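You operate a simulated robot arm through the tools that you are given. There is no shell and no other tool.

You are at the controls of a simulated robot arm. One attempt, no reset.

## Task
Fit the wall feeder with the blue ring that the yellow label names.
Fine: slacken the ring thumb screw, stand the old ring on top of the controller, seat the new one and tighten the screw; leave the feeder off. Where these are worked on the way, their far stop is far enough and under half their travel is too little: ring thumb screw.

Only the result counts: the job must be done as asked and must still hold three seconds after the hand-in. Knocking over, shifting, dropping, spilling or breaking anything else fails it.

## Robot
A 7-joint arm with a fingered hand, fixed in place. Base frame: the origin is at the foot of the arm, x ahead of it, y to its left, z up. Readings come in mm, rad, newtons and seconds.
Its first joint turns from -2.897 to 2.897 rad. Payload 4 kg.
Tool frame: the origin (TCP) lies between the finger pads and is the grasp point; the fingertips stand 30 mm ahead of it; z points along the fingers, y is the line along which they close. The gripper opens to 104 mm. The gripper's body begins 35 mm behind the TCP. The gripper is a hand of 4 fingers: y runs from the thumb to the fingers, the wrist lies at [-15, -113, -190] in the tool frame, and closing takes about 1.5 s.
Orientation is that of the tool frame in the base frame, as a unit quaternion [x, y, z, w]. With the fingers straight down and the wrist toward the robot, the tool's x, y and z point along [0, 1, 0], [1, 0, 0] and [0, 0, -1] of the base frame.

## Interface
- The arm moves only by the tool arm_command. Its argument "increments" is a list of rows, each a list of 2 entries, a list of its own where there are three numbers: the shift along the base's x, y, z in units of 30 mm (1.0 is 30 mm), then the turn, a rotation vector about the base's x, y, z in units of 4 degrees (1.0 is 4 degrees). In form: [[[dx, dy, dz], [rx, ry, rz]], ...]. A call has 1 to 20 rows; each row shifts and turns the commanded pose from where the row before left it. "hand" is the gripper command, from -1 (fully open) to 1 (shut), values between in proportion, set as the call begins (left out, the last holds). A call with a number of a shift or a turn outside -1 to 1 is refused whole. A row lasts 0.2 s, in which the tool goes at most 50 mm and 0.15 rad; a call with a longer step from one row to the next is refused whole, and so is a gripper value outside its range. A pose out of reach is approached as far as the arm can. The call stops where the force on the tool passes 40 N (or 10 N more than at its start, if that is more) or the arm is blocked; 0.2 s more then pass. The fingers move at their own pace (about 153 mm/s each) and stop on an object; they squeeze with about 25 N. The grip force told is the motor's: it shows also when the fingers shut on nothing. Time passes only in rows, and 0.2 s behind the last, so rows that do not move let the fingers close. The reply holds the time, the measured pose of the TCP, the force on the tool along the base axes, the opening and the grip force, in the units named above and with some noise, with the torque about the TCP (base axes, N m) and any sound that the robot's microphone picked up, and new pictures: "show" is both (left out), scene, wrist or none.
- Cameras (640 x 400 px; columns grow to the right, rows downward): "scene" is fixed at [400.9, -501.2, 1443]; the picture's right is [-0.13, 0.99, 0.00], its down [0.76, 0.10, -0.65] and it looks along [-0.64, -0.09, -0.76] (base axes); focal length 214 px, centre (320, 200). "wrist" rides on the gripper at [61, -92, -130] in the tool frame; the picture's right is [-0.81, 0.28, -0.52], its down [-0.53, -0.71, 0.46] and it looks along [-0.24, 0.64, 0.72] (tool axes); focal length 275 px, centre (320, 200). There is no depth. A picture from a camera that has moved, and an enlarged one, comes with that camera's place and axes in the base frame and with its lens.
- finger_targets(index, middle, ring, thumb_bend, thumb_turn): sets how far each is bent, from 0 (flat) to 100 (curled in); at 30 the hand is open as for a grip, at 70 the pads meet at the TCP. One left out holds its place. A second passes; each finger stops where it meets its share of the squeeze, and holds until it gets a number again. A gripper value or a shape takes the hand back. It gives what a move gives, with no picture; readings hold the bend of each and the force on the fingers (four entries, about 0 where the hand has none), thumb and palm. thumb_turn goes from beside the hand (0) to across from the fingers (100), as for a grip.
- set_grasp(shape): the hand has 4 fingers and takes this shape, open, in about a second: jaw (thumb against the fingers, like two jaws); tri (thumb and two fingers); tip (a fingertip pinch); poke (one finger out to press); point (the index stretched); flat (the hand flat); cup (the hand cupped); fist (a fist). The gripper value then closes the fingers along that shape, each until it touches; the sizes above hold for jaw. It gives what a move gives, with no picture.
- inspect(camera, box): a new picture of the part [left, top, right, bottom] of that camera's present view, enlarged. It takes no simulated time.
- job_done(): hands the job in; it is judged then, once.

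Places have to be worked out from the pictures, the camera data and where the tool is seen. Open the gripper and draw the arm clear of the work before you hand the job in, unless the task says otherwise.

The tools are called after ">>>" by a JSON object that holds its "op" and its "data". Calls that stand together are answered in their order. arm_command: Moves the arm, as the interface text tells. Its arguments: {"type":"object","properties":{"increments":{"type":"array","items":{"type":"array"}},"hand":{"type":"number"},"show":{"type":"string","enum":["both","scene","wrist","none"]}},"required":["increments"]} The other tools are called the same way: set_grasp (shape) gives the hand a shape; finger_targets (index, middle, ring, thumb_bend, thumb_turn) moves the fingers one by one; inspect (camera, box) takes an enlarged picture of a part of a camera's view; job_done () hands the job in.

At the start:

```text
time: 0.0
tool_pos: [85.9, -548.9, 1215.5]
orientation: [0.707, 0.708, -0.001, 0.0]
contact_force: [-0.2, 0.1, -1.3]
wrist_torque: [-0.01, 0.01, 0.0]
grip_width: 103.5
finger_force: 0.0
shape: jaw
bend: [30.0, 30.0, 30.0, 30.0, 98.0]
finger forces: [0.1, 0.0, 0.0, 0.0, 0.0, 0.0]
```

scene: 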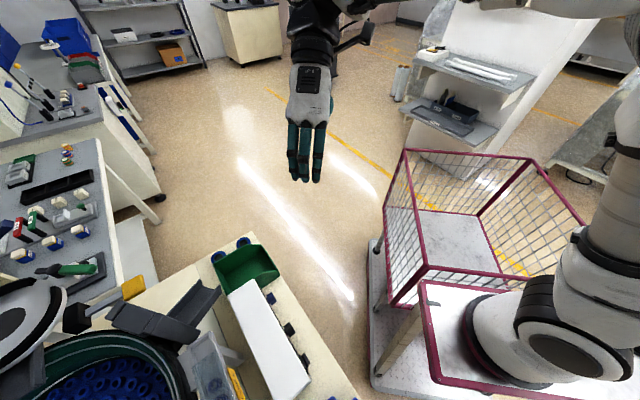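
wrist: 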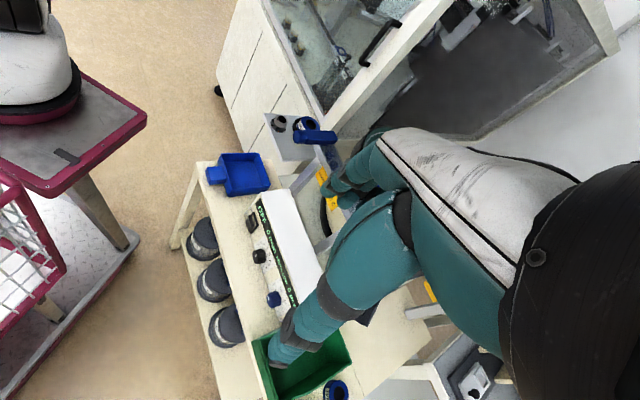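

I begin by enlarging parts of both views to find the feeder, the ring, the controller and the yellow label.

>>> {"op": "inspect", "data": {"camera": "scene", "box": [0, 220, 320, 400]}}

>>> {"op": "inspect", "data": {"camera": "wrist", "box": [160, 80, 480, 280]}}

>>> {"op": "inspect", "data": {"camera": "wrist", "box": [160, 200, 480, 400]}}

>>> {"op": "inspect", "data": {"camera": "scene", "box": [0, 130, 160, 280]}}

```text
2.00 times, centred on (160, 310) of scene
camera zoom: at [400.9, -501.2, 1443.0], right [-0.13, 0.99, 0.0], down [0.76, 0.1, -0.65], along [-0.64, -0.09, -0.76], focal length 429 px, centre (640, -20)
```

zoom: 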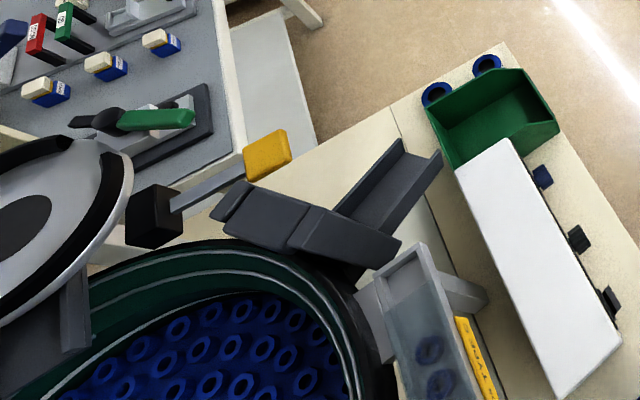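

```text
2.00 times, centred on (320, 180) of wrist
camera zoom: at [-5.4, -486.4, 1345.4], right [0.28, -0.81, 0.52], down [-0.71, -0.53, -0.46], along [0.64, -0.24, -0.72], focal length 551 px, centre (320, 240)
```

zoom: 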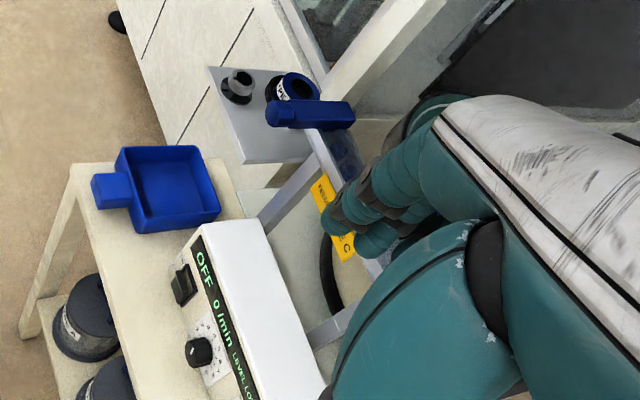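

```text
2.00 times, centred on (320, 300) of wrist
camera zoom: at [-5.4, -486.4, 1345.4], right [0.28, -0.81, 0.52], down [-0.71, -0.53, -0.46], along [0.64, -0.24, -0.72], focal length 551 px, centre (320, 0)
```

zoom: 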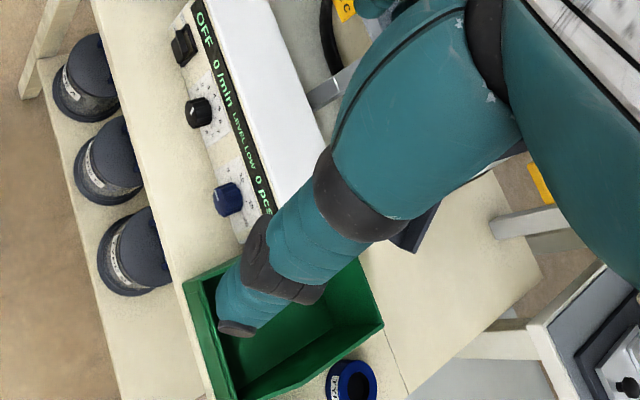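

```text
2.67 times, centred on (80, 205) of scene
camera zoom: at [400.9, -501.2, 1443.0], right [-0.13, 0.99, 0.0], down [0.76, 0.1, -0.65], along [-0.64, -0.09, -0.76], focal length 572 px, centre (960, 187)
```

zoom: 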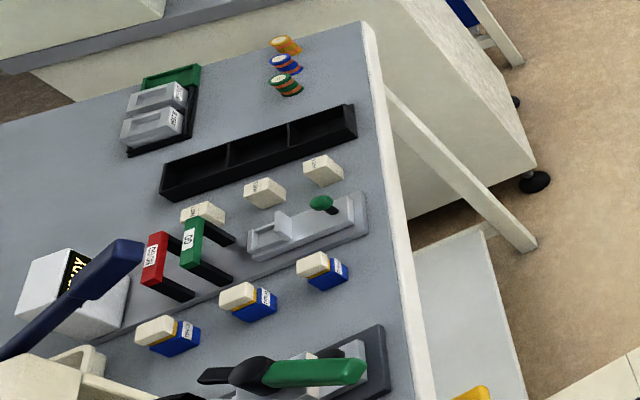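

The rings, a control plate, the controller and a yellow label are partly hidden behind the hand. I'll zoom in on details in both views to read the labels.

>>> {"op": "inspect", "data": {"camera": "wrist", "box": [250, 90, 370, 220]}}

>>> {"op": "inspect", "data": {"camera": "wrist", "box": [170, 200, 290, 360]}}

>>> {"op": "inspect", "data": {"camera": "wrist", "box": [280, 340, 400, 400]}}

>>> {"op": "inspect", "data": {"camera": "scene", "box": [160, 220, 340, 400]}}

>>> {"op": "inspect", "data": {"camera": "scene", "box": [0, 270, 160, 400]}}

```text
3.08 times, centred on (310, 155) of wrist
camera zoom: at [-5.4, -486.4, 1345.4], right [0.28, -0.81, 0.52], down [-0.71, -0.53, -0.46], along [0.64, -0.24, -0.72], focal length 847 px, centre (351, 338)
```

zoom: 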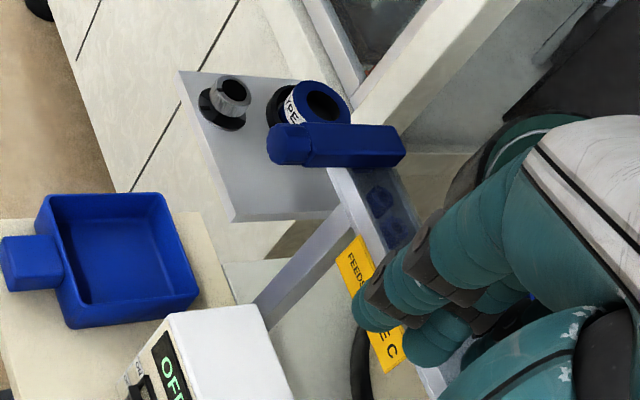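

```text
2.50 times, centred on (230, 280) of wrist
camera zoom: at [-5.4, -486.4, 1345.4], right [0.28, -0.81, 0.52], down [-0.71, -0.53, -0.46], along [0.64, -0.24, -0.72], focal length 688 px, centre (545, 0)
```

zoom: 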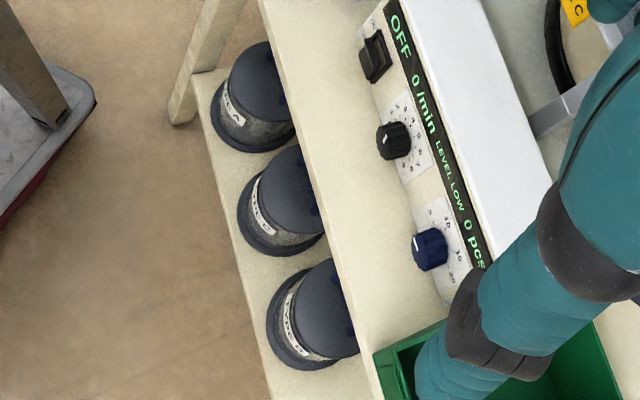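

```text
5.33 times, centred on (340, 370) of wrist
camera zoom: at [-5.4, -486.4, 1345.4], right [0.28, -0.81, 0.52], down [-0.71, -0.53, -0.46], along [0.64, -0.24, -0.72], focal length 1468 px, centre (213, -707)
```

zoom: 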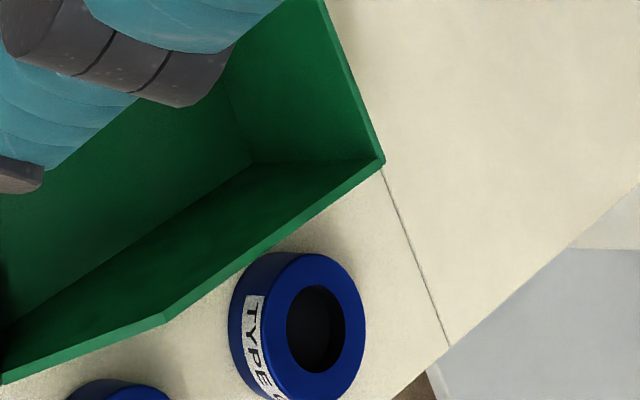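

```text
2.22 times, centred on (250, 310) of scene
camera zoom: at [400.9, -501.2, 1443.0], right [-0.13, 0.99, 0.0], down [0.76, 0.1, -0.65], along [-0.64, -0.09, -0.76], focal length 477 px, centre (476, -44)
```

zoom: 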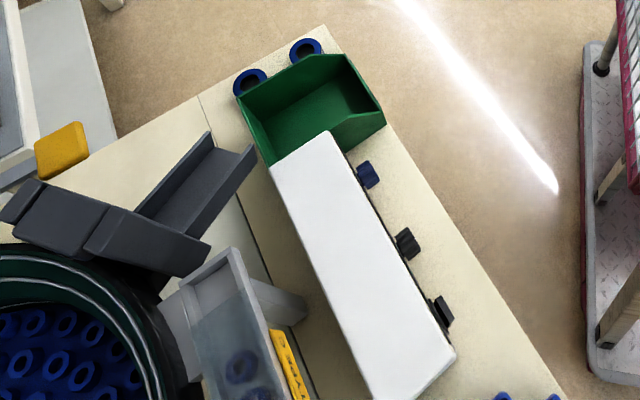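

```text
3.08 times, centred on (80, 335) of scene
camera zoom: at [400.9, -501.2, 1443.0], right [-0.13, 0.99, 0.0], down [0.76, 0.1, -0.65], along [-0.64, -0.09, -0.76], focal length 660 px, centre (1058, -215)
```

zoom: 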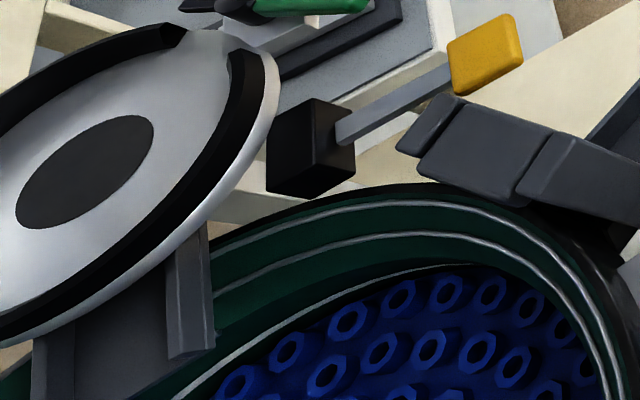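

The plate with the mounted ring and thumb screw lies ahead of the hand, and spare rings stand behind the green bin, but the hand hides the yellow label. I turn the hand clockwise seen from above, so the work area moves into the clear left half of the wrist picture.

>>> {"op": "arm_command", "data": {"increments": [[[0, 0, 0.3], [0, 0, -1]], [[0, 0, 0.3], [0, 0, -1]], [[0, 0, 0.3], [0, 0, -1]], [[0, 0, 0.3], [0, 0, -1]], [[0, 0, 0], [0, 0, -1]], [[0, 0, 0], [0, 0, -1]]], "show": "both"}}

```text
time: 1.4
tool_pos: [85.5, -548.3, 1251.8]
orientation: [0.839, 0.544, 0.001, 0.0]
contact_force: [-0.1, 0.5, -0.3]
wrist_torque: [0.05, -0.04, 0.0]
grip_width: 103.6
finger_force: 0.1
shape: jaw
bend: [30.0, 30.0, 30.0, 30.0, 98.0]
finger forces: [0.1, 0.0, 0.1, 0.0, 0.0, 0.0]
camera wrist: at [27.0, -454.4, 1381.0], right [-0.08, -0.85, 0.52], down [-0.87, -0.2, -0.46], along [0.49, -0.48, -0.72], focal length 275 px, centre (320, 200)
```

scene: 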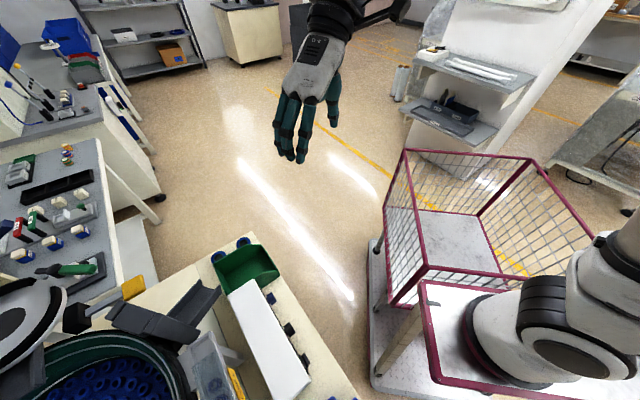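
wrist: 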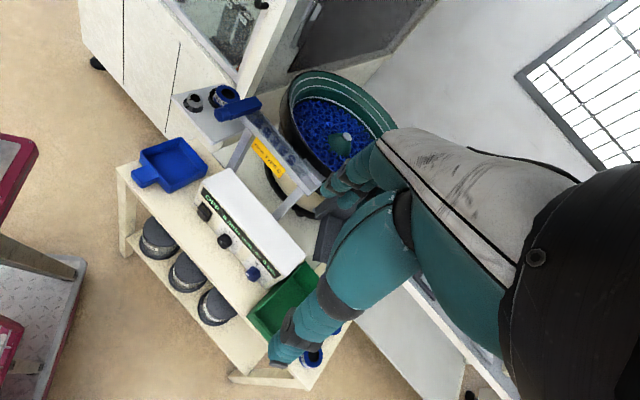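

Now the bowl feeder, outlet rail with the yellow label, and the plate with ring and screw are visible. I zoom in on the label, the plate, and the spare rings.

>>> {"op": "inspect", "data": {"camera": "wrist", "box": [235, 125, 305, 190]}}

>>> {"op": "inspect", "data": {"camera": "wrist", "box": [160, 70, 280, 150]}}

>>> {"op": "inspect", "data": {"camera": "wrist", "box": [180, 160, 330, 320]}}

>>> {"op": "inspect", "data": {"camera": "wrist", "box": [270, 310, 350, 380]}}

>>> {"op": "inspect", "data": {"camera": "wrist", "box": [120, 190, 250, 340]}}

>>> {"op": "inspect", "data": {"camera": "wrist", "box": [230, 40, 420, 220]}}

```text
6.15 times, centred on (270, 158) of wrist
camera zoom: at [27.0, -454.4, 1381.0], right [-0.08, -0.85, 0.52], down [-0.87, -0.2, -0.46], along [0.49, -0.48, -0.72], focal length 1694 px, centre (628, 462)
```

zoom: 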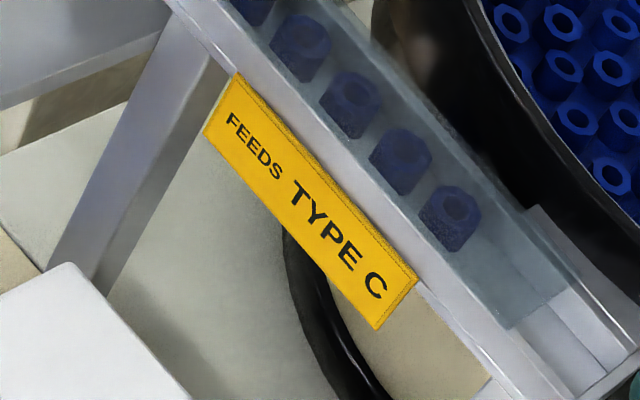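

```text
5.00 times, centred on (220, 110) of wrist
camera zoom: at [27.0, -454.4, 1381.0], right [-0.08, -0.85, 0.52], down [-0.87, -0.2, -0.46], along [0.49, -0.48, -0.72], focal length 1376 px, centre (820, 650)
```

zoom: 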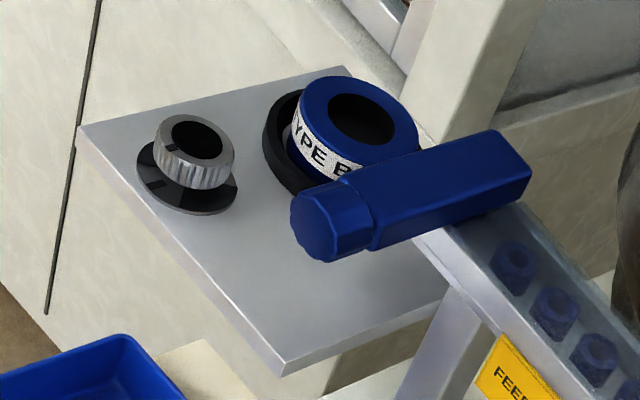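

```text
2.50 times, centred on (255, 240) of wrist
camera zoom: at [27.0, -454.4, 1381.0], right [-0.08, -0.85, 0.52], down [-0.87, -0.2, -0.46], along [0.49, -0.48, -0.72], focal length 688 px, centre (482, 100)
```

zoom: 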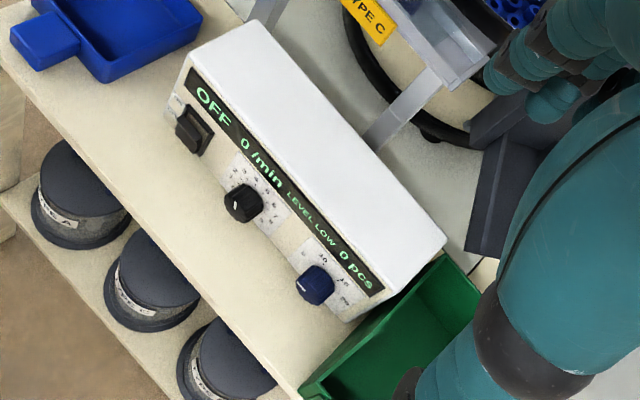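

```text
5.71 times, centred on (310, 345) of wrist
camera zoom: at [27.0, -454.4, 1381.0], right [-0.08, -0.85, 0.52], down [-0.87, -0.2, -0.46], along [0.49, -0.48, -0.72], focal length 1573 px, centre (377, -629)
```

zoom: 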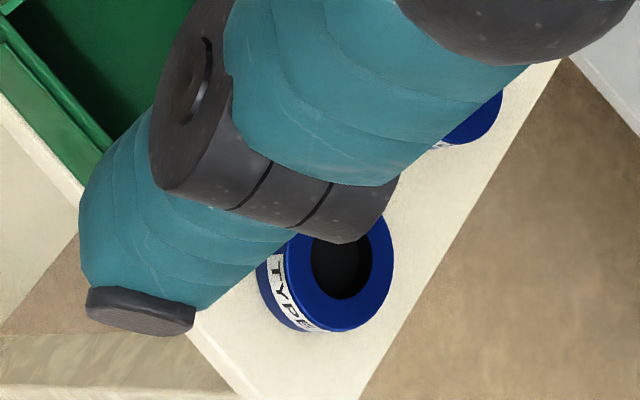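

```text
2.67 times, centred on (185, 265) of wrist
camera zoom: at [27.0, -454.4, 1381.0], right [-0.08, -0.85, 0.52], down [-0.87, -0.2, -0.46], along [0.49, -0.48, -0.72], focal length 734 px, centre (680, 27)
```

zoom: 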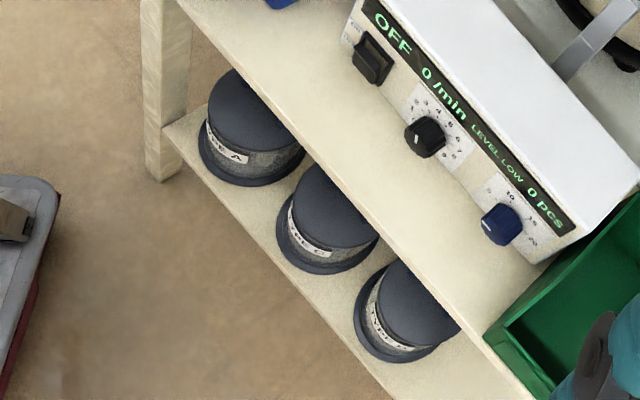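

```text
2.22 times, centred on (325, 130) of wrist
camera zoom: at [27.0, -454.4, 1381.0], right [-0.08, -0.85, 0.52], down [-0.87, -0.2, -0.46], along [0.49, -0.48, -0.72], focal length 612 px, centre (309, 356)
```

zoom: 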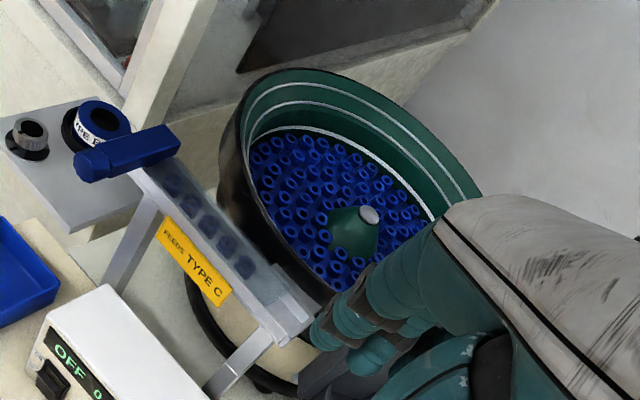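

The label reads "FEEDS TYPE C", and the mounted ring is TYPE B, with the knurled thumb screw beside it. I estimate the knob near (573, -468, 870). I move closer, staying about 200 mm above, for a sharper look and to triangulate.

>>> {"op": "arm_command", "data": {"increments": [[[0.85, 0.19, -0.45], [0, 0, 0]], [[0.85, 0.19, -0.45], [0, 0, 0]], [[0.85, 0.19, -0.45], [0, 0, 0]], [[0.85, 0.19, -0.45], [0, 0, 0]], [[0.85, 0.19, -0.45], [0, 0, 0]], [[0.85, 0.19, -0.45], [0, 0, 0]], [[0.85, 0.19, -0.45], [0, 0, 0]], [[0.85, 0.19, -0.45], [0, 0, 0]], [[0.85, 0.19, -0.45], [0, 0, 0]], [[0.85, 0.19, -0.45], [0, 0, 0]], [[0.85, 0.19, -0.45], [0, 0, 0]], [[0, 0, 0], [0, 0, 0]]], "show": "both"}}

```text
time: 4.0
tool_pos: [370.5, -483.8, 1104.2]
orientation: [0.839, 0.545, 0.0, 0.0]
contact_force: [0.2, 0.3, -0.5]
wrist_torque: [-0.01, 0.0, -0.01]
grip_width: 103.8
finger_force: 0.1
shape: jaw
bend: [30.0, 30.0, 30.0, 30.0, 98.0]
finger forces: [0.0, 0.1, 0.0, 0.1, 0.1, 0.0]
camera wrist: at [311.2, -390.1, 1234.5], right [-0.08, -0.85, 0.52], down [-0.87, -0.2, -0.46], along [0.49, -0.48, -0.72], focal length 275 px, centre (320, 200)
```

scene: 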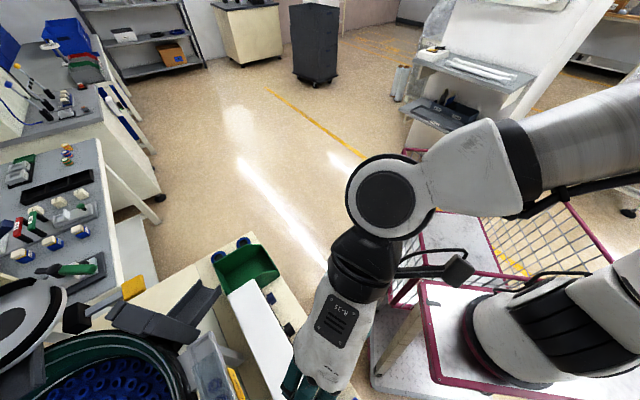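
wrist: 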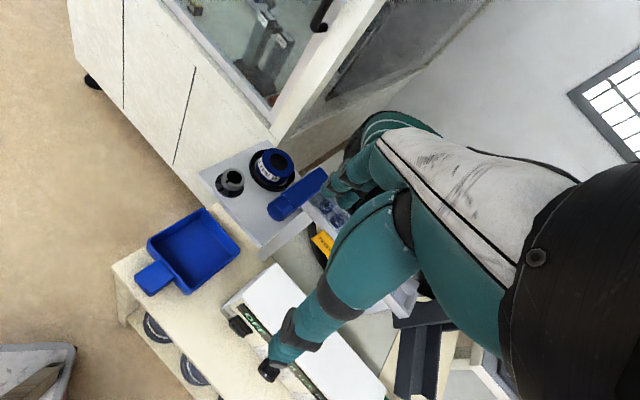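

>>> {"op": "inspect", "data": {"camera": "wrist", "box": [190, 130, 340, 250]}}

>>> {"op": "inspect", "data": {"camera": "wrist", "box": [205, 140, 305, 210]}}

>>> {"op": "inspect", "data": {"camera": "wrist", "box": [120, 190, 320, 370]}}

```text
3.33 times, centred on (265, 190) of wrist
camera zoom: at [311.2, -390.1, 1234.5], right [-0.08, -0.85, 0.52], down [-0.87, -0.2, -0.46], along [0.49, -0.48, -0.72], focal length 918 px, centre (503, 233)
```

zoom: 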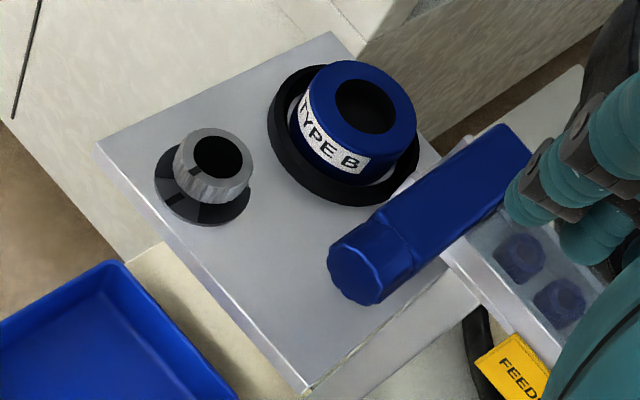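

```text
5.71 times, centred on (255, 175) of wrist
camera zoom: at [311.2, -390.1, 1234.5], right [-0.08, -0.85, 0.52], down [-0.87, -0.2, -0.46], along [0.49, -0.48, -0.72], focal length 1573 px, centre (691, 343)
```

zoom: 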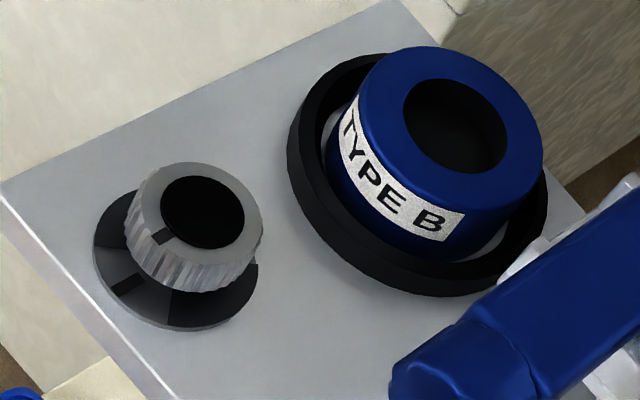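

```text
2.22 times, centred on (220, 280) of wrist
camera zoom: at [311.2, -390.1, 1234.5], right [-0.08, -0.85, 0.52], down [-0.87, -0.2, -0.46], along [0.49, -0.48, -0.72], focal length 612 px, centre (542, 22)
```

zoom: 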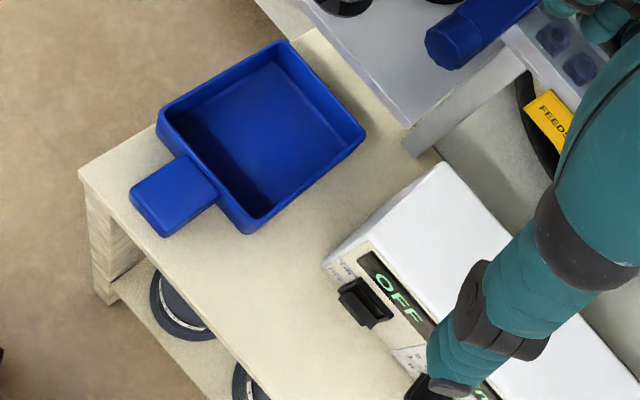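

>>> {"op": "inspect", "data": {"camera": "wrist", "box": [215, 162, 255, 202]}}

>>> {"op": "inspect", "data": {"camera": "wrist", "box": [245, 142, 335, 226]}}

```text
10.00 times, centred on (235, 182) of wrist
camera zoom: at [311.2, -390.1, 1234.5], right [-0.08, -0.85, 0.52], down [-0.87, -0.2, -0.46], along [0.49, -0.48, -0.72], focal length 2753 px, centre (1170, 380)
```

zoom: 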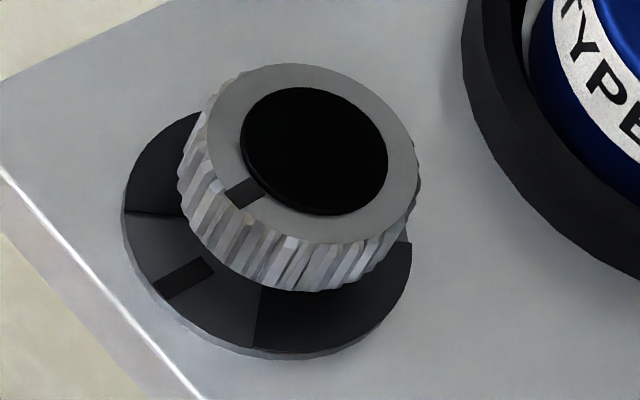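

```text
4.76 times, centred on (290, 184) of wrist
camera zoom: at [311.2, -390.1, 1234.5], right [-0.08, -0.85, 0.52], down [-0.87, -0.2, -0.46], along [0.49, -0.48, -0.72], focal length 1311 px, centre (463, 276)
```

zoom: 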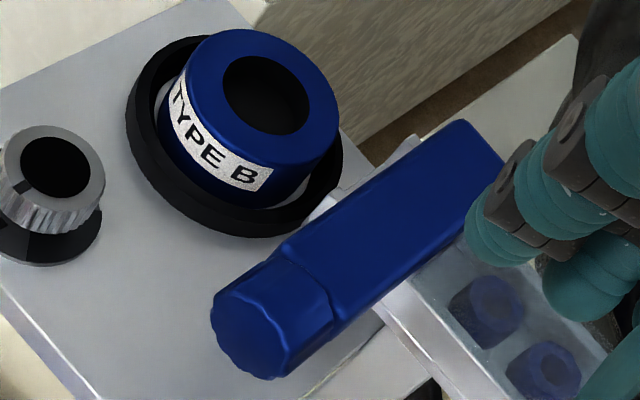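

The triangulated knob top is at about (540, -467, 904), the TYPE B ring top centre at about (586, -534, 909), and a blue bar stands beside it with its top near z 947. I turn the hand 21° more and move closer to see the screw, ring and surroundings.

>>> {"op": "arm_command", "data": {"increments": [[[0.556, -0.03, -0.5], [0, 0, -0.875]], [[0.556, -0.03, -0.5], [0, 0, -0.875]], [[0.556, -0.03, -0.5], [0, 0, -0.875]], [[0.556, -0.03, -0.5], [0, 0, -0.875]], [[0.556, -0.03, -0.5], [0, 0, -0.875]], [[0.556, -0.03, -0.5], [0, 0, -0.875]], [[0, 0, 0], [0, 0, 0]]], "show": "both"}}

```text
time: 5.6
tool_pos: [467.9, -488.1, 1011.2]
orientation: [0.924, 0.383, 0.0, 0.0]
contact_force: [0.2, -0.2, 0.1]
wrist_torque: [-0.01, 0.0, 0.0]
grip_width: 103.7
finger_force: 0.1
shape: jaw
bend: [30.0, 30.0, 30.0, 30.0, 98.0]
finger forces: [0.0, 0.0, 0.0, 0.0, 0.0, 0.0]
camera wrist: at [446.6, -379.3, 1141.7], right [-0.38, -0.77, 0.52], down [-0.88, 0.13, -0.46], along [0.28, -0.63, -0.72], focal length 275 px, centre (320, 200)
```

scene: 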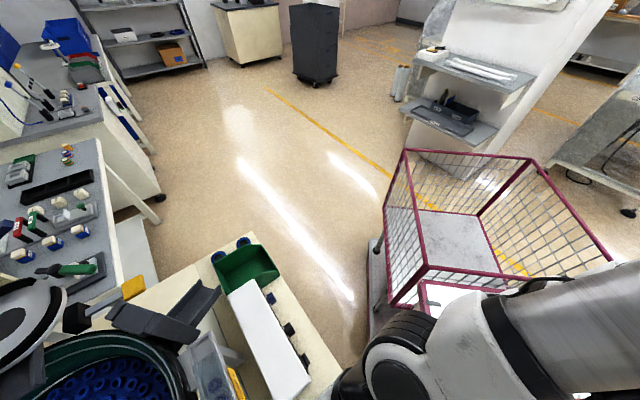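
wrist: 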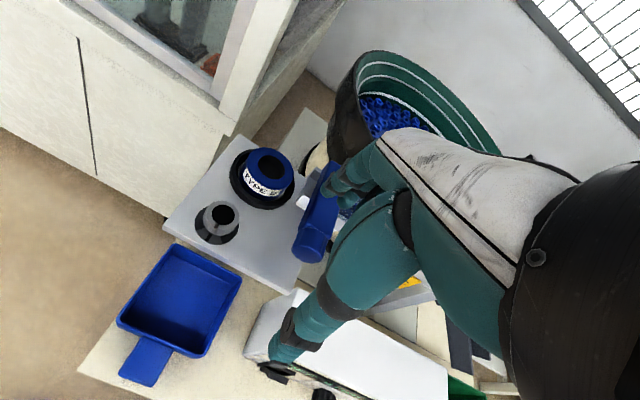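

>>> {"op": "inspect", "data": {"camera": "wrist", "box": [150, 120, 350, 290]}}

>>> {"op": "inspect", "data": {"camera": "wrist", "box": [185, 190, 255, 250]}}

>>> {"op": "inspect", "data": {"camera": "wrist", "box": [220, 140, 310, 220]}}

>>> {"op": "inspect", "data": {"camera": "scene", "box": [190, 220, 320, 400]}}

```text
2.35 times, centred on (250, 205) of wrist
camera zoom: at [446.6, -379.3, 1141.7], right [-0.38, -0.77, 0.52], down [-0.88, 0.13, -0.46], along [0.28, -0.63, -0.72], focal length 648 px, centre (485, 188)
```

zoom: 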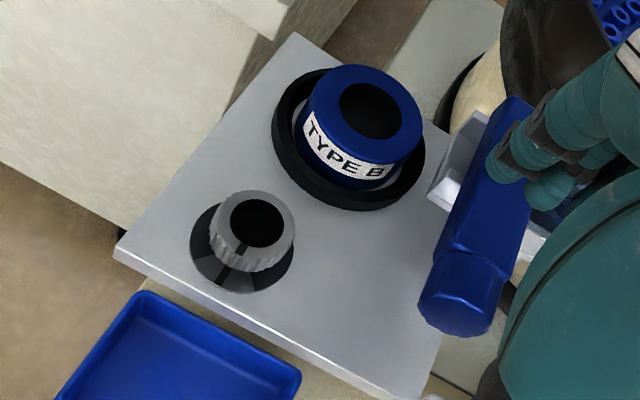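

```text
6.67 times, centred on (220, 220) of wrist
camera zoom: at [446.6, -379.3, 1141.7], right [-0.38, -0.77, 0.52], down [-0.88, 0.13, -0.46], along [0.28, -0.63, -0.72], focal length 1835 px, centre (987, 67)
```

zoom: 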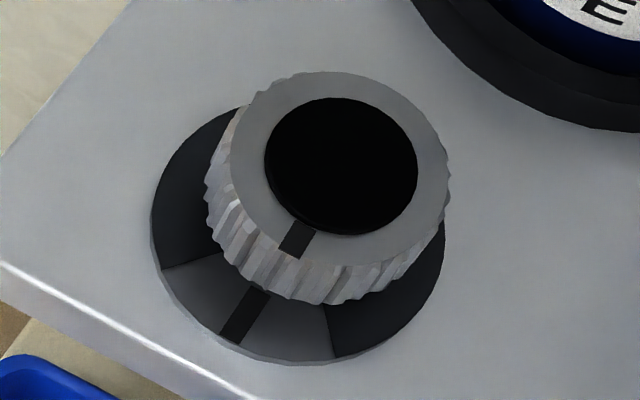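

```text
5.00 times, centred on (265, 180) of wrist
camera zoom: at [446.6, -379.3, 1141.7], right [-0.38, -0.77, 0.52], down [-0.88, 0.13, -0.46], along [0.28, -0.63, -0.72], focal length 1376 px, centre (595, 300)
```

zoom: 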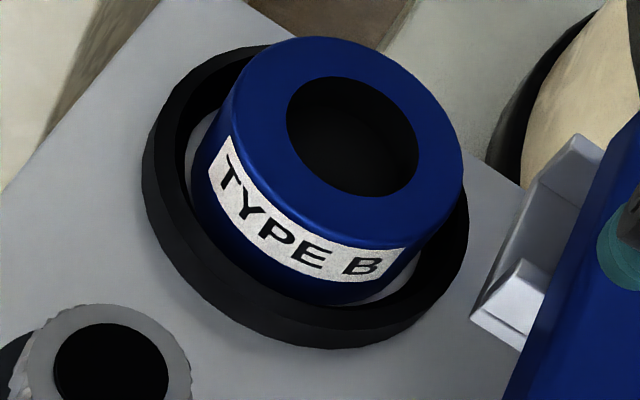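

```text
2.22 times, centred on (255, 310) of scene
camera zoom: at [400.9, -501.2, 1443.0], right [-0.13, 0.99, 0.0], down [0.76, 0.1, -0.65], along [-0.64, -0.09, -0.76], focal length 477 px, centre (464, -44)
```

zoom: 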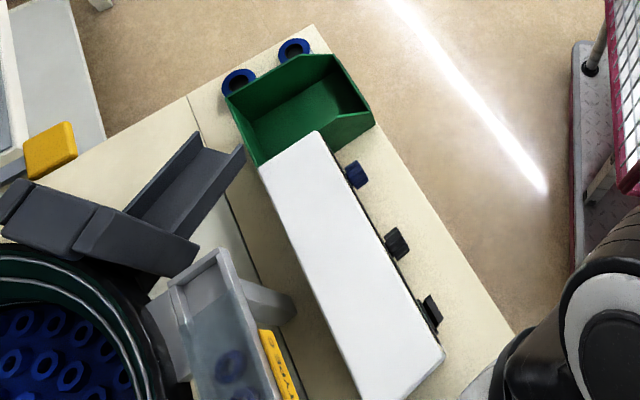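

The knob now triangulates to (540, -468, 905) and ring B's top to (588, -537, 906). I try the three-finger shape to see where its fingertips lie before approaching the screw.

>>> {"op": "set_grasp", "data": {"shape": "tri"}}

>>> {"op": "inspect", "data": {"camera": "wrist", "box": [200, 100, 520, 400]}}

```text
time: 6.5
tool_pos: [467.1, -488.8, 1011.7]
orientation: [0.924, 0.383, 0.0, 0.0]
contact_force: [0.6, 0.4, 0.1]
wrist_torque: [0.03, -0.01, 0.01]
grip_width: 103.7
finger_force: 0.0
shape: tri
bend: [30.0, 30.0, 99.0, 30.0, 98.0]
finger forces: [0.0, 0.1, 0.0, 0.0, 0.1, 0.0]
```

```text
1.33 times, centred on (360, 250) of wrist
camera zoom: at [446.4, -379.3, 1141.9], right [-0.38, -0.77, 0.52], down [-0.88, 0.13, -0.46], along [0.28, -0.63, -0.72], focal length 367 px, centre (267, 133)
```

zoom: 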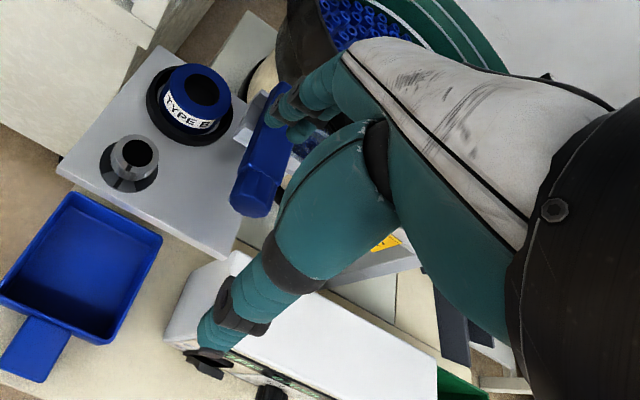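

The tri shape curls the ring finger out of the way, which suits the 30 mm knob. I move above the knob, turn to a yaw of about −100° so there is room for a long counter‑clockwise turn, and pre-close to around 57 mm.

>>> {"op": "arm_command", "data": {"increments": [[[0.6, 0.17, 0], [0, 0, -1]], [[0.6, 0.17, 0], [0, 0, -1]], [[0.6, 0.17, 0], [0, 0, -1]], [[0.63, 0.17, 0], [0, 0, -1]], [[0, 0, 0], [0, 0, -1]], [[0, 0, 0], [0, 0, -1]], [[0, 0, 0], [0, 0, -1]], [[0, 0, 0], [0, 0, -1]], [[0, 0, 0], [0, 0, -1]], [[0, 0, 0], [0, 0, -1]], [[0, 0, 0], [0, 0, -1]], [[0, 0, 0], [0, 0, -1]], [[0, 0, 0], [0, 0, -1]], [[0, 0, 0], [0, 0, -0.75]], [[0, 0, 0], [0, 0, 0]]], "hand": -0.1, "show": "both"}}

```text
time: 9.7
tool_pos: [539.4, -470.3, 1013.8]
orientation: [0.996, -0.087, 0.0, 0.0]
contact_force: [0.8, 1.0, 0.1]
wrist_torque: [0.0, -0.02, 0.02]
grip_width: 57.5
finger_force: 0.1
shape: tri
bend: [74.0, 42.0, 99.0, 67.0, 100.0]
finger forces: [0.0, 0.0, 0.0, 0.1, 0.1, 0.0]
camera wrist: at [616.4, -390.3, 1143.4], right [-0.85, -0.13, 0.52], down [-0.4, 0.8, -0.46], along [-0.35, -0.59, -0.72], focal length 275 px, centre (320, 200)
```

scene: 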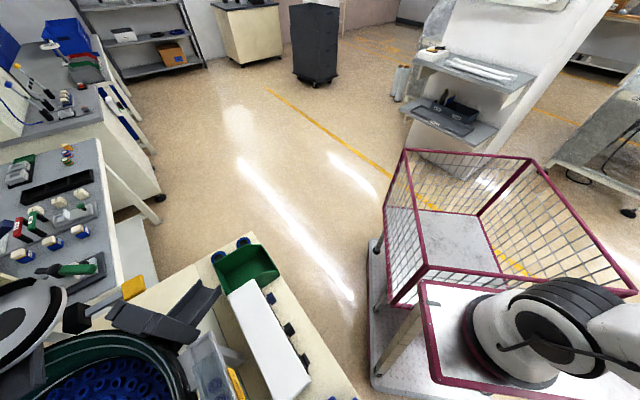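
wrist: 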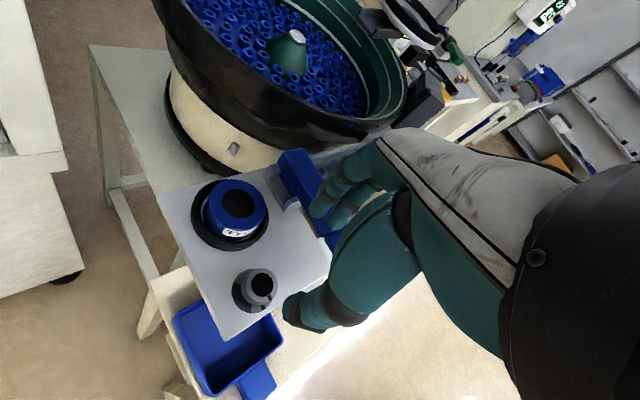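

>>> {"op": "inspect", "data": {"camera": "wrist", "box": [200, 120, 460, 360]}}

>>> {"op": "inspect", "data": {"camera": "wrist", "box": [80, 40, 340, 400]}}

```text
1.67 times, centred on (330, 240) of wrist
camera zoom: at [616.4, -390.3, 1143.4], right [-0.85, -0.13, 0.52], down [-0.4, 0.8, -0.46], along [-0.35, -0.59, -0.72], focal length 459 px, centre (303, 133)
```

zoom: 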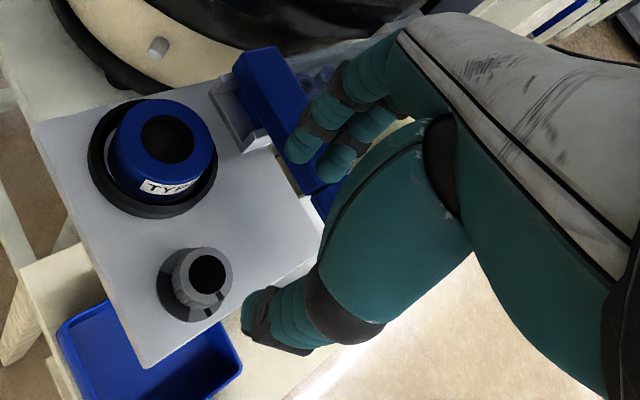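

```text
1.11 times, centred on (210, 220) of wrist
camera zoom: at [616.4, -390.3, 1143.4], right [-0.85, -0.13, 0.52], down [-0.4, 0.8, -0.46], along [-0.35, -0.59, -0.72], focal length 306 px, centre (442, 178)
```

zoom: 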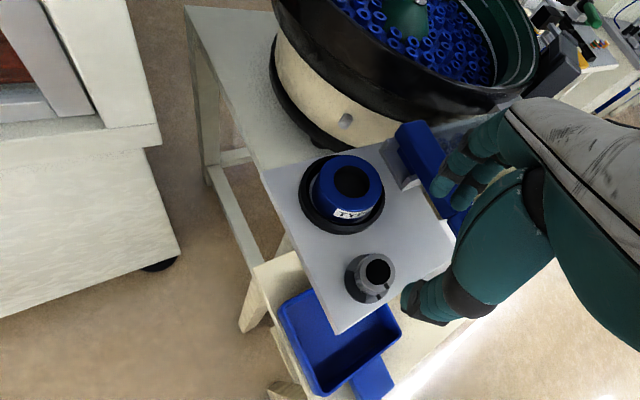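

The cabinet is well clear of the plate. The jaw shape has well-defined geometry, so I switch to it, pre-close it to about 60 mm, and turn to a yaw of about −80° above the knob to stay clear of the blue bar.

>>> {"op": "set_grasp", "data": {"shape": "jaw"}}

>>> {"op": "arm_command", "data": {"increments": [[[0.07, 0.08, 0], [0, 0, 1]], [[0, 0, 0], [0, 0, 1]], [[0, 0, 0], [0, 0, 1]], [[0, 0, 0], [0, 0, 1]], [[0, 0, 0], [0, 0, 1]], [[0, 0, -0.6], [0, 0, 0]], [[0, 0, -0.6], [0, 0, 0]], [[0, 0, 0], [0, 0, 0]]], "hand": -0.15, "show": "wrist"}}

>>> {"op": "inspect", "data": {"camera": "wrist", "box": [180, 120, 440, 360]}}

```text
time: 10.6
tool_pos: [539.9, -470.7, 1013.1]
orientation: [0.996, -0.087, -0.001, 0.0]
contact_force: [0.5, -0.9, 0.9]
wrist_torque: [-0.03, -0.01, -0.02]
grip_width: 103.7
finger_force: 0.0
shape: jaw
bend: [30.0, 30.0, 30.0, 30.0, 98.0]
finger forces: [0.1, 0.1, 0.0, 0.1, 0.1, 0.0]
```

```text
time: 12.4
tool_pos: [541.1, -469.2, 976.0]
orientation: [0.996, 0.088, 0.0, 0.0]
contact_force: [-0.3, -0.7, 0.6]
wrist_torque: [0.02, 0.01, -0.01]
grip_width: 60.4
finger_force: 0.0
shape: jaw
bend: [74.0, 41.0, 38.0, 66.0, 100.0]
finger forces: [0.0, 0.0, 0.0, 0.0, 0.0, 0.0]
camera wrist: at [585.9, -365.7, 1106.1], right [-0.75, -0.41, 0.52], down [-0.65, 0.61, -0.46], along [-0.13, -0.68, -0.72], focal length 275 px, centre (320, 200)
```

wrist: 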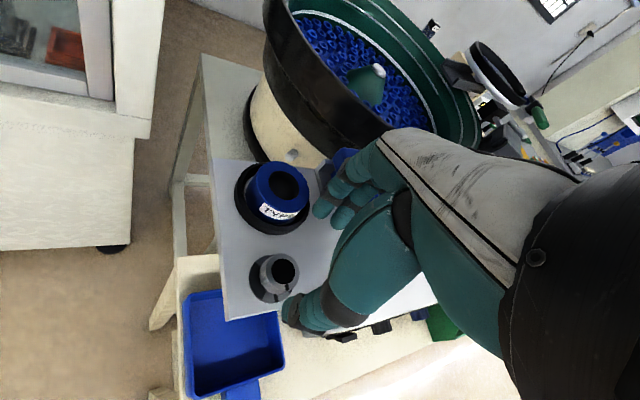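

```text
1.67 times, centred on (310, 240) of wrist
camera zoom: at [585.9, -365.7, 1106.1], right [-0.75, -0.41, 0.52], down [-0.65, 0.61, -0.46], along [-0.13, -0.68, -0.72], focal length 459 px, centre (337, 133)
```

zoom: 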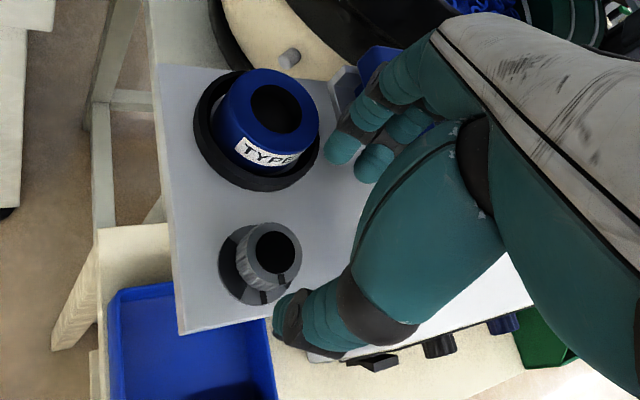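

>>> {"op": "inspect", "data": {"camera": "wrist", "box": [280, 130, 420, 260]}}

>>> {"op": "inspect", "data": {"camera": "wrist", "box": [240, 220, 440, 360]}}

>>> {"op": "inspect", "data": {"camera": "scene", "box": [300, 250, 640, 400]}}

```text
3.08 times, centred on (350, 195) of wrist
camera zoom: at [585.9, -365.7, 1106.1], right [-0.75, -0.41, 0.52], down [-0.65, 0.61, -0.46], along [-0.13, -0.68, -0.72], focal length 847 px, centre (228, 215)
```

zoom: 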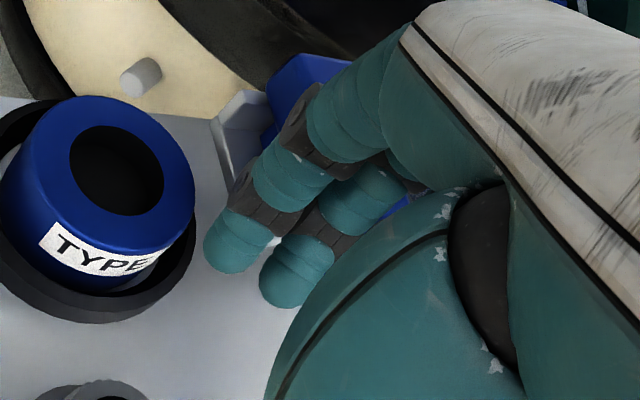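

```text
2.86 times, centred on (340, 290) of wrist
camera zoom: at [585.9, -365.7, 1106.1], right [-0.75, -0.41, 0.52], down [-0.65, 0.61, -0.46], along [-0.13, -0.68, -0.72], focal length 786 px, centre (263, -57)
```

zoom: 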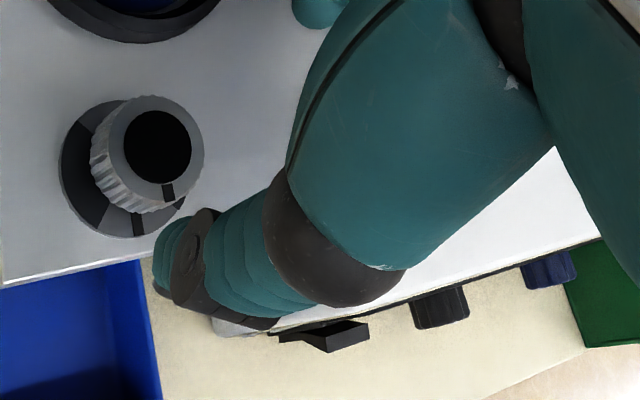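

```text
1.88 times, centred on (470, 325) of scene
camera zoom: at [400.9, -501.2, 1443.0], right [-0.13, 0.99, 0.0], down [0.76, 0.1, -0.65], along [-0.64, -0.09, -0.76], focal length 404 px, centre (38, -35)
```

zoom: 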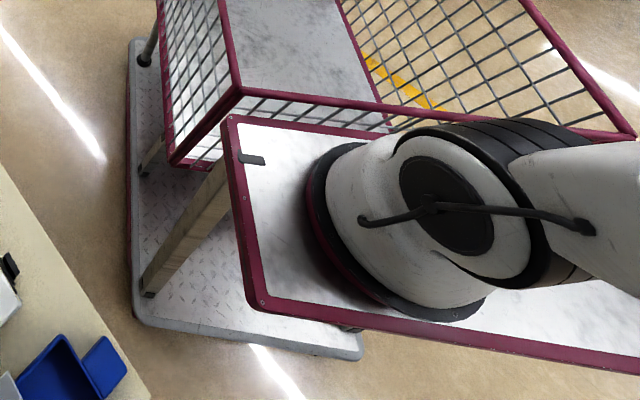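

Bend readings show the index at 74 while the others are near 40, so I test which visible finger is the index by opening it alone at this safe height.

>>> {"op": "finger_targets", "data": {"index": 30}}

>>> {"op": "inspect", "data": {"camera": "wrist", "box": [240, 120, 440, 360]}}

```text
time: 13.4
tool_pos: [541.4, -468.1, 976.5]
orientation: [0.996, 0.087, 0.0, 0.0]
contact_force: [-0.4, -0.3, -0.5]
wrist_torque: [0.0, -0.02, -0.01]
grip_width: 81.5
finger_force: 0.1
shape: fingers
bend: [30.0, 41.0, 38.0, 66.0, 100.0]
finger forces: [0.1, 0.1, 0.0, 0.0, 0.0, 0.0]
```

```text
1.67 times, centred on (340, 240) of wrist
camera zoom: at [585.9, -365.8, 1106.3], right [-0.75, -0.41, 0.52], down [-0.65, 0.61, -0.46], along [-0.13, -0.68, -0.72], focal length 459 px, centre (287, 133)
```

zoom: 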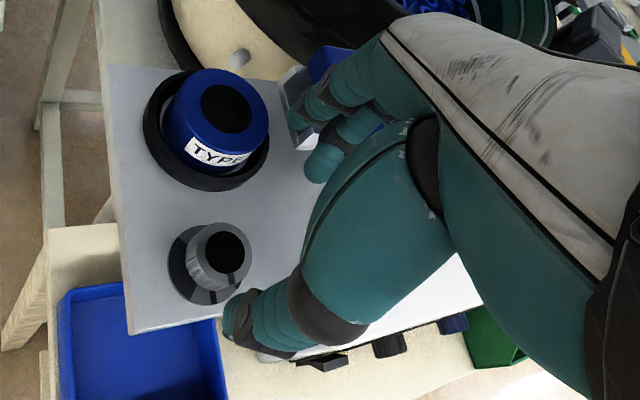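

The visible near finger is the index, roughly opposite the thumb at tool x≈0, with the middle beside it. I use tri, which keeps the ring finger away from the blue bar, pre-close it to about 57 mm and come down to just above the knob.

>>> {"op": "set_grasp", "data": {"shape": "tri"}}

>>> {"op": "arm_command", "data": {"increments": [[[0, 0, 0], [0, 0, 0]], [[0, 0, 0], [0, 0, 0]], [[0, 0, 0], [0, 0, 0]], [[0, 0, -0.5], [0, 0, 0]], [[0, 0, -0.5], [0, 0, 0]], [[0, 0, 0], [0, 0, 0]]], "hand": -0.1, "show": "wrist"}}

>>> {"op": "inspect", "data": {"camera": "wrist", "box": [240, 140, 440, 340]}}

```text
time: 14.3
tool_pos: [542.4, -468.3, 975.7]
orientation: [0.996, 0.087, 0.0, 0.001]
contact_force: [-0.7, 0.2, -0.2]
wrist_torque: [0.02, -0.03, 0.01]
grip_width: 104.1
finger_force: 0.1
shape: tri
bend: [30.0, 30.0, 99.0, 30.0, 98.0]
finger forces: [0.0, 0.1, 0.0, 0.0, 0.0, 0.0]
```

```text
time: 15.7
tool_pos: [541.6, -467.7, 946.3]
orientation: [0.996, 0.087, -0.001, 0.0]
contact_force: [-0.5, -0.4, 0.4]
wrist_torque: [-0.01, 0.01, 0.0]
grip_width: 57.6
finger_force: 0.0
shape: tri
bend: [74.0, 42.0, 99.0, 67.0, 100.0]
finger forces: [0.0, 0.0, 0.0, 0.0, 0.0, 0.0]
camera wrist: at [586.2, -366.4, 1077.2], right [-0.75, -0.41, 0.52], down [-0.65, 0.61, -0.46], along [-0.13, -0.68, -0.72], focal length 275 px, centre (320, 200)
```

wrist: 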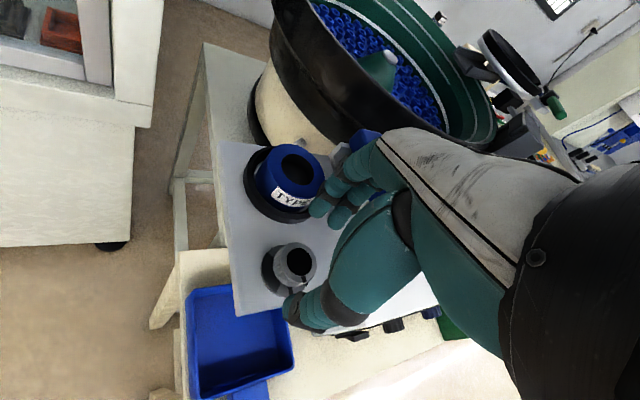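

```text
2.00 times, centred on (340, 240) of wrist
camera zoom: at [586.2, -366.4, 1077.2], right [-0.75, -0.41, 0.52], down [-0.65, 0.61, -0.46], along [-0.13, -0.68, -0.72], focal length 551 px, centre (280, 120)
```

zoom: 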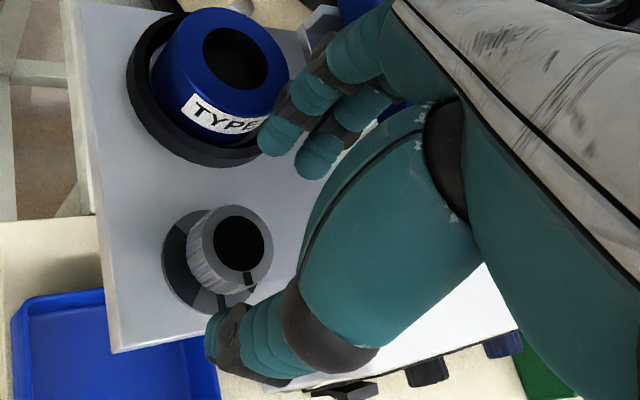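

The knob sits within about 2 mm of the tool axis. I lower the fingertips to about z 890 around it and look again before closing.

>>> {"op": "arm_command", "data": {"increments": [[[0, 0, -0.3], [0, 0, 0]], [[0, 0, -0.3], [0, 0, 0]], [[0, 0, -0.27], [0, 0, 0]], [[0, 0, 0], [0, 0, 0]]], "show": "wrist"}}

>>> {"op": "inspect", "data": {"camera": "wrist", "box": [240, 140, 440, 340]}}

```text
time: 16.7
tool_pos: [541.3, -467.8, 921.6]
orientation: [0.996, 0.087, 0.0, 0.0]
contact_force: [-0.3, -0.4, 0.6]
wrist_torque: [0.0, 0.01, -0.01]
grip_width: 57.4
finger_force: 0.0
shape: tri
bend: [74.0, 42.0, 99.0, 67.0, 100.0]
finger forces: [0.0, 0.1, 0.1, 0.0, 0.0, 0.0]
camera wrist: at [586.1, -366.5, 1051.2], right [-0.75, -0.41, 0.52], down [-0.65, 0.61, -0.46], along [-0.13, -0.68, -0.72], focal length 275 px, centre (320, 200)
```

wrist: 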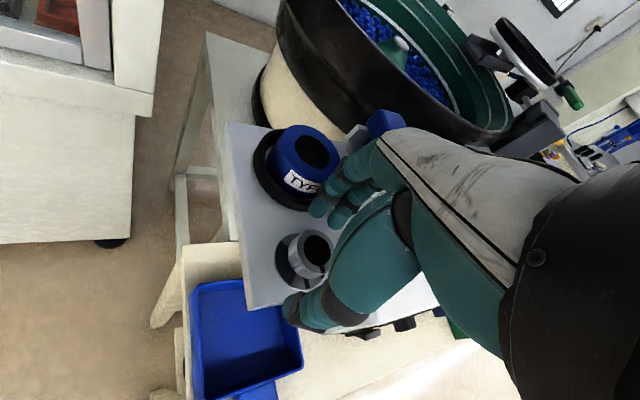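

```text
2.00 times, centred on (340, 240) of wrist
camera zoom: at [586.1, -366.5, 1051.2], right [-0.75, -0.41, 0.52], down [-0.65, 0.61, -0.46], along [-0.13, -0.68, -0.72], focal length 551 px, centre (280, 120)
```

zoom: 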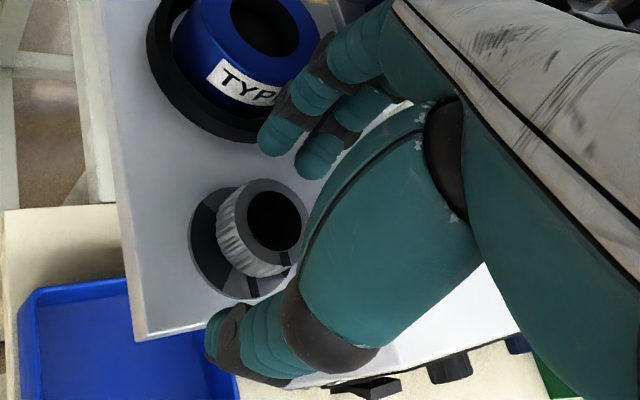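

The knob is between thumb and fingers. I close the hand and hold still while it grips.

>>> {"op": "arm_command", "data": {"increments": [[[0, 0, 0], [0, 0, 0]], [[0, 0, 0], [0, 0, 0]], [[0, 0, 0], [0, 0, 0]], [[0, 0, 0], [0, 0, 0]], [[0, 0, 0], [0, 0, 0]], [[0, 0, 0], [0, 0, 0]], [[0, 0, 0], [0, 0, 0]], [[0, 0, 0], [0, 0, 0]]], "hand": 1, "show": "wrist"}}

>>> {"op": "inspect", "data": {"camera": "wrist", "box": [240, 140, 440, 340]}}

```text
time: 18.5
tool_pos: [543.5, -468.5, 921.2]
orientation: [0.996, 0.088, -0.001, 0.0]
contact_force: [-0.5, 0.5, -3.7]
wrist_torque: [0.02, 0.03, 0.0]
grip_width: 23.9
finger_force: 25.2
shape: tri
bend: [74.0, 55.0, 100.0, 74.0, 100.0]
finger forces: [10.6, 11.2, 0.1, 0.0, 22.4, 0.1]
camera wrist: at [586.1, -366.5, 1051.2], right [-0.75, -0.41, 0.52], down [-0.65, 0.61, -0.46], along [-0.13, -0.68, -0.72], focal length 275 px, centre (320, 200)
```

wrist: 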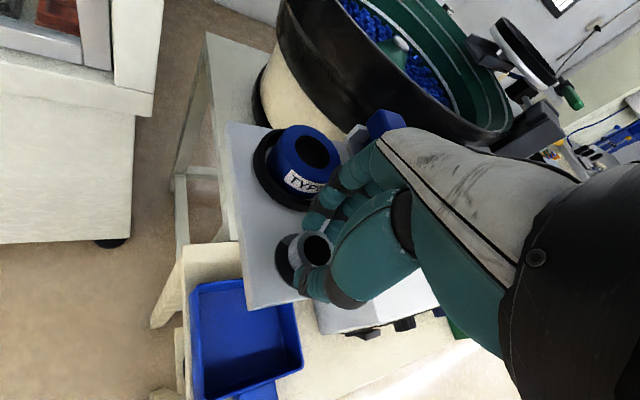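

```text
2.00 times, centred on (340, 240) of wrist
camera zoom: at [586.1, -366.5, 1051.2], right [-0.75, -0.41, 0.52], down [-0.65, 0.61, -0.46], along [-0.13, -0.68, -0.72], focal length 551 px, centre (280, 120)
```

zoom: 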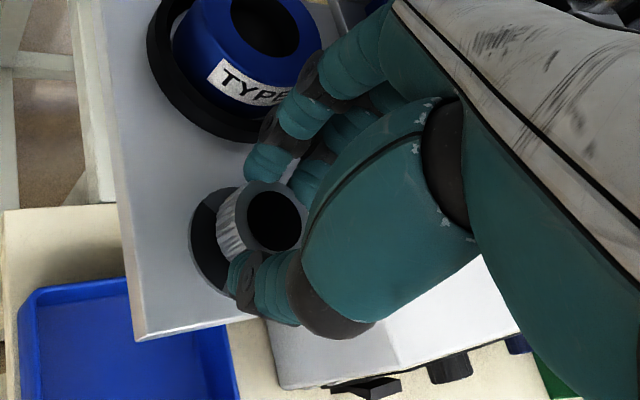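

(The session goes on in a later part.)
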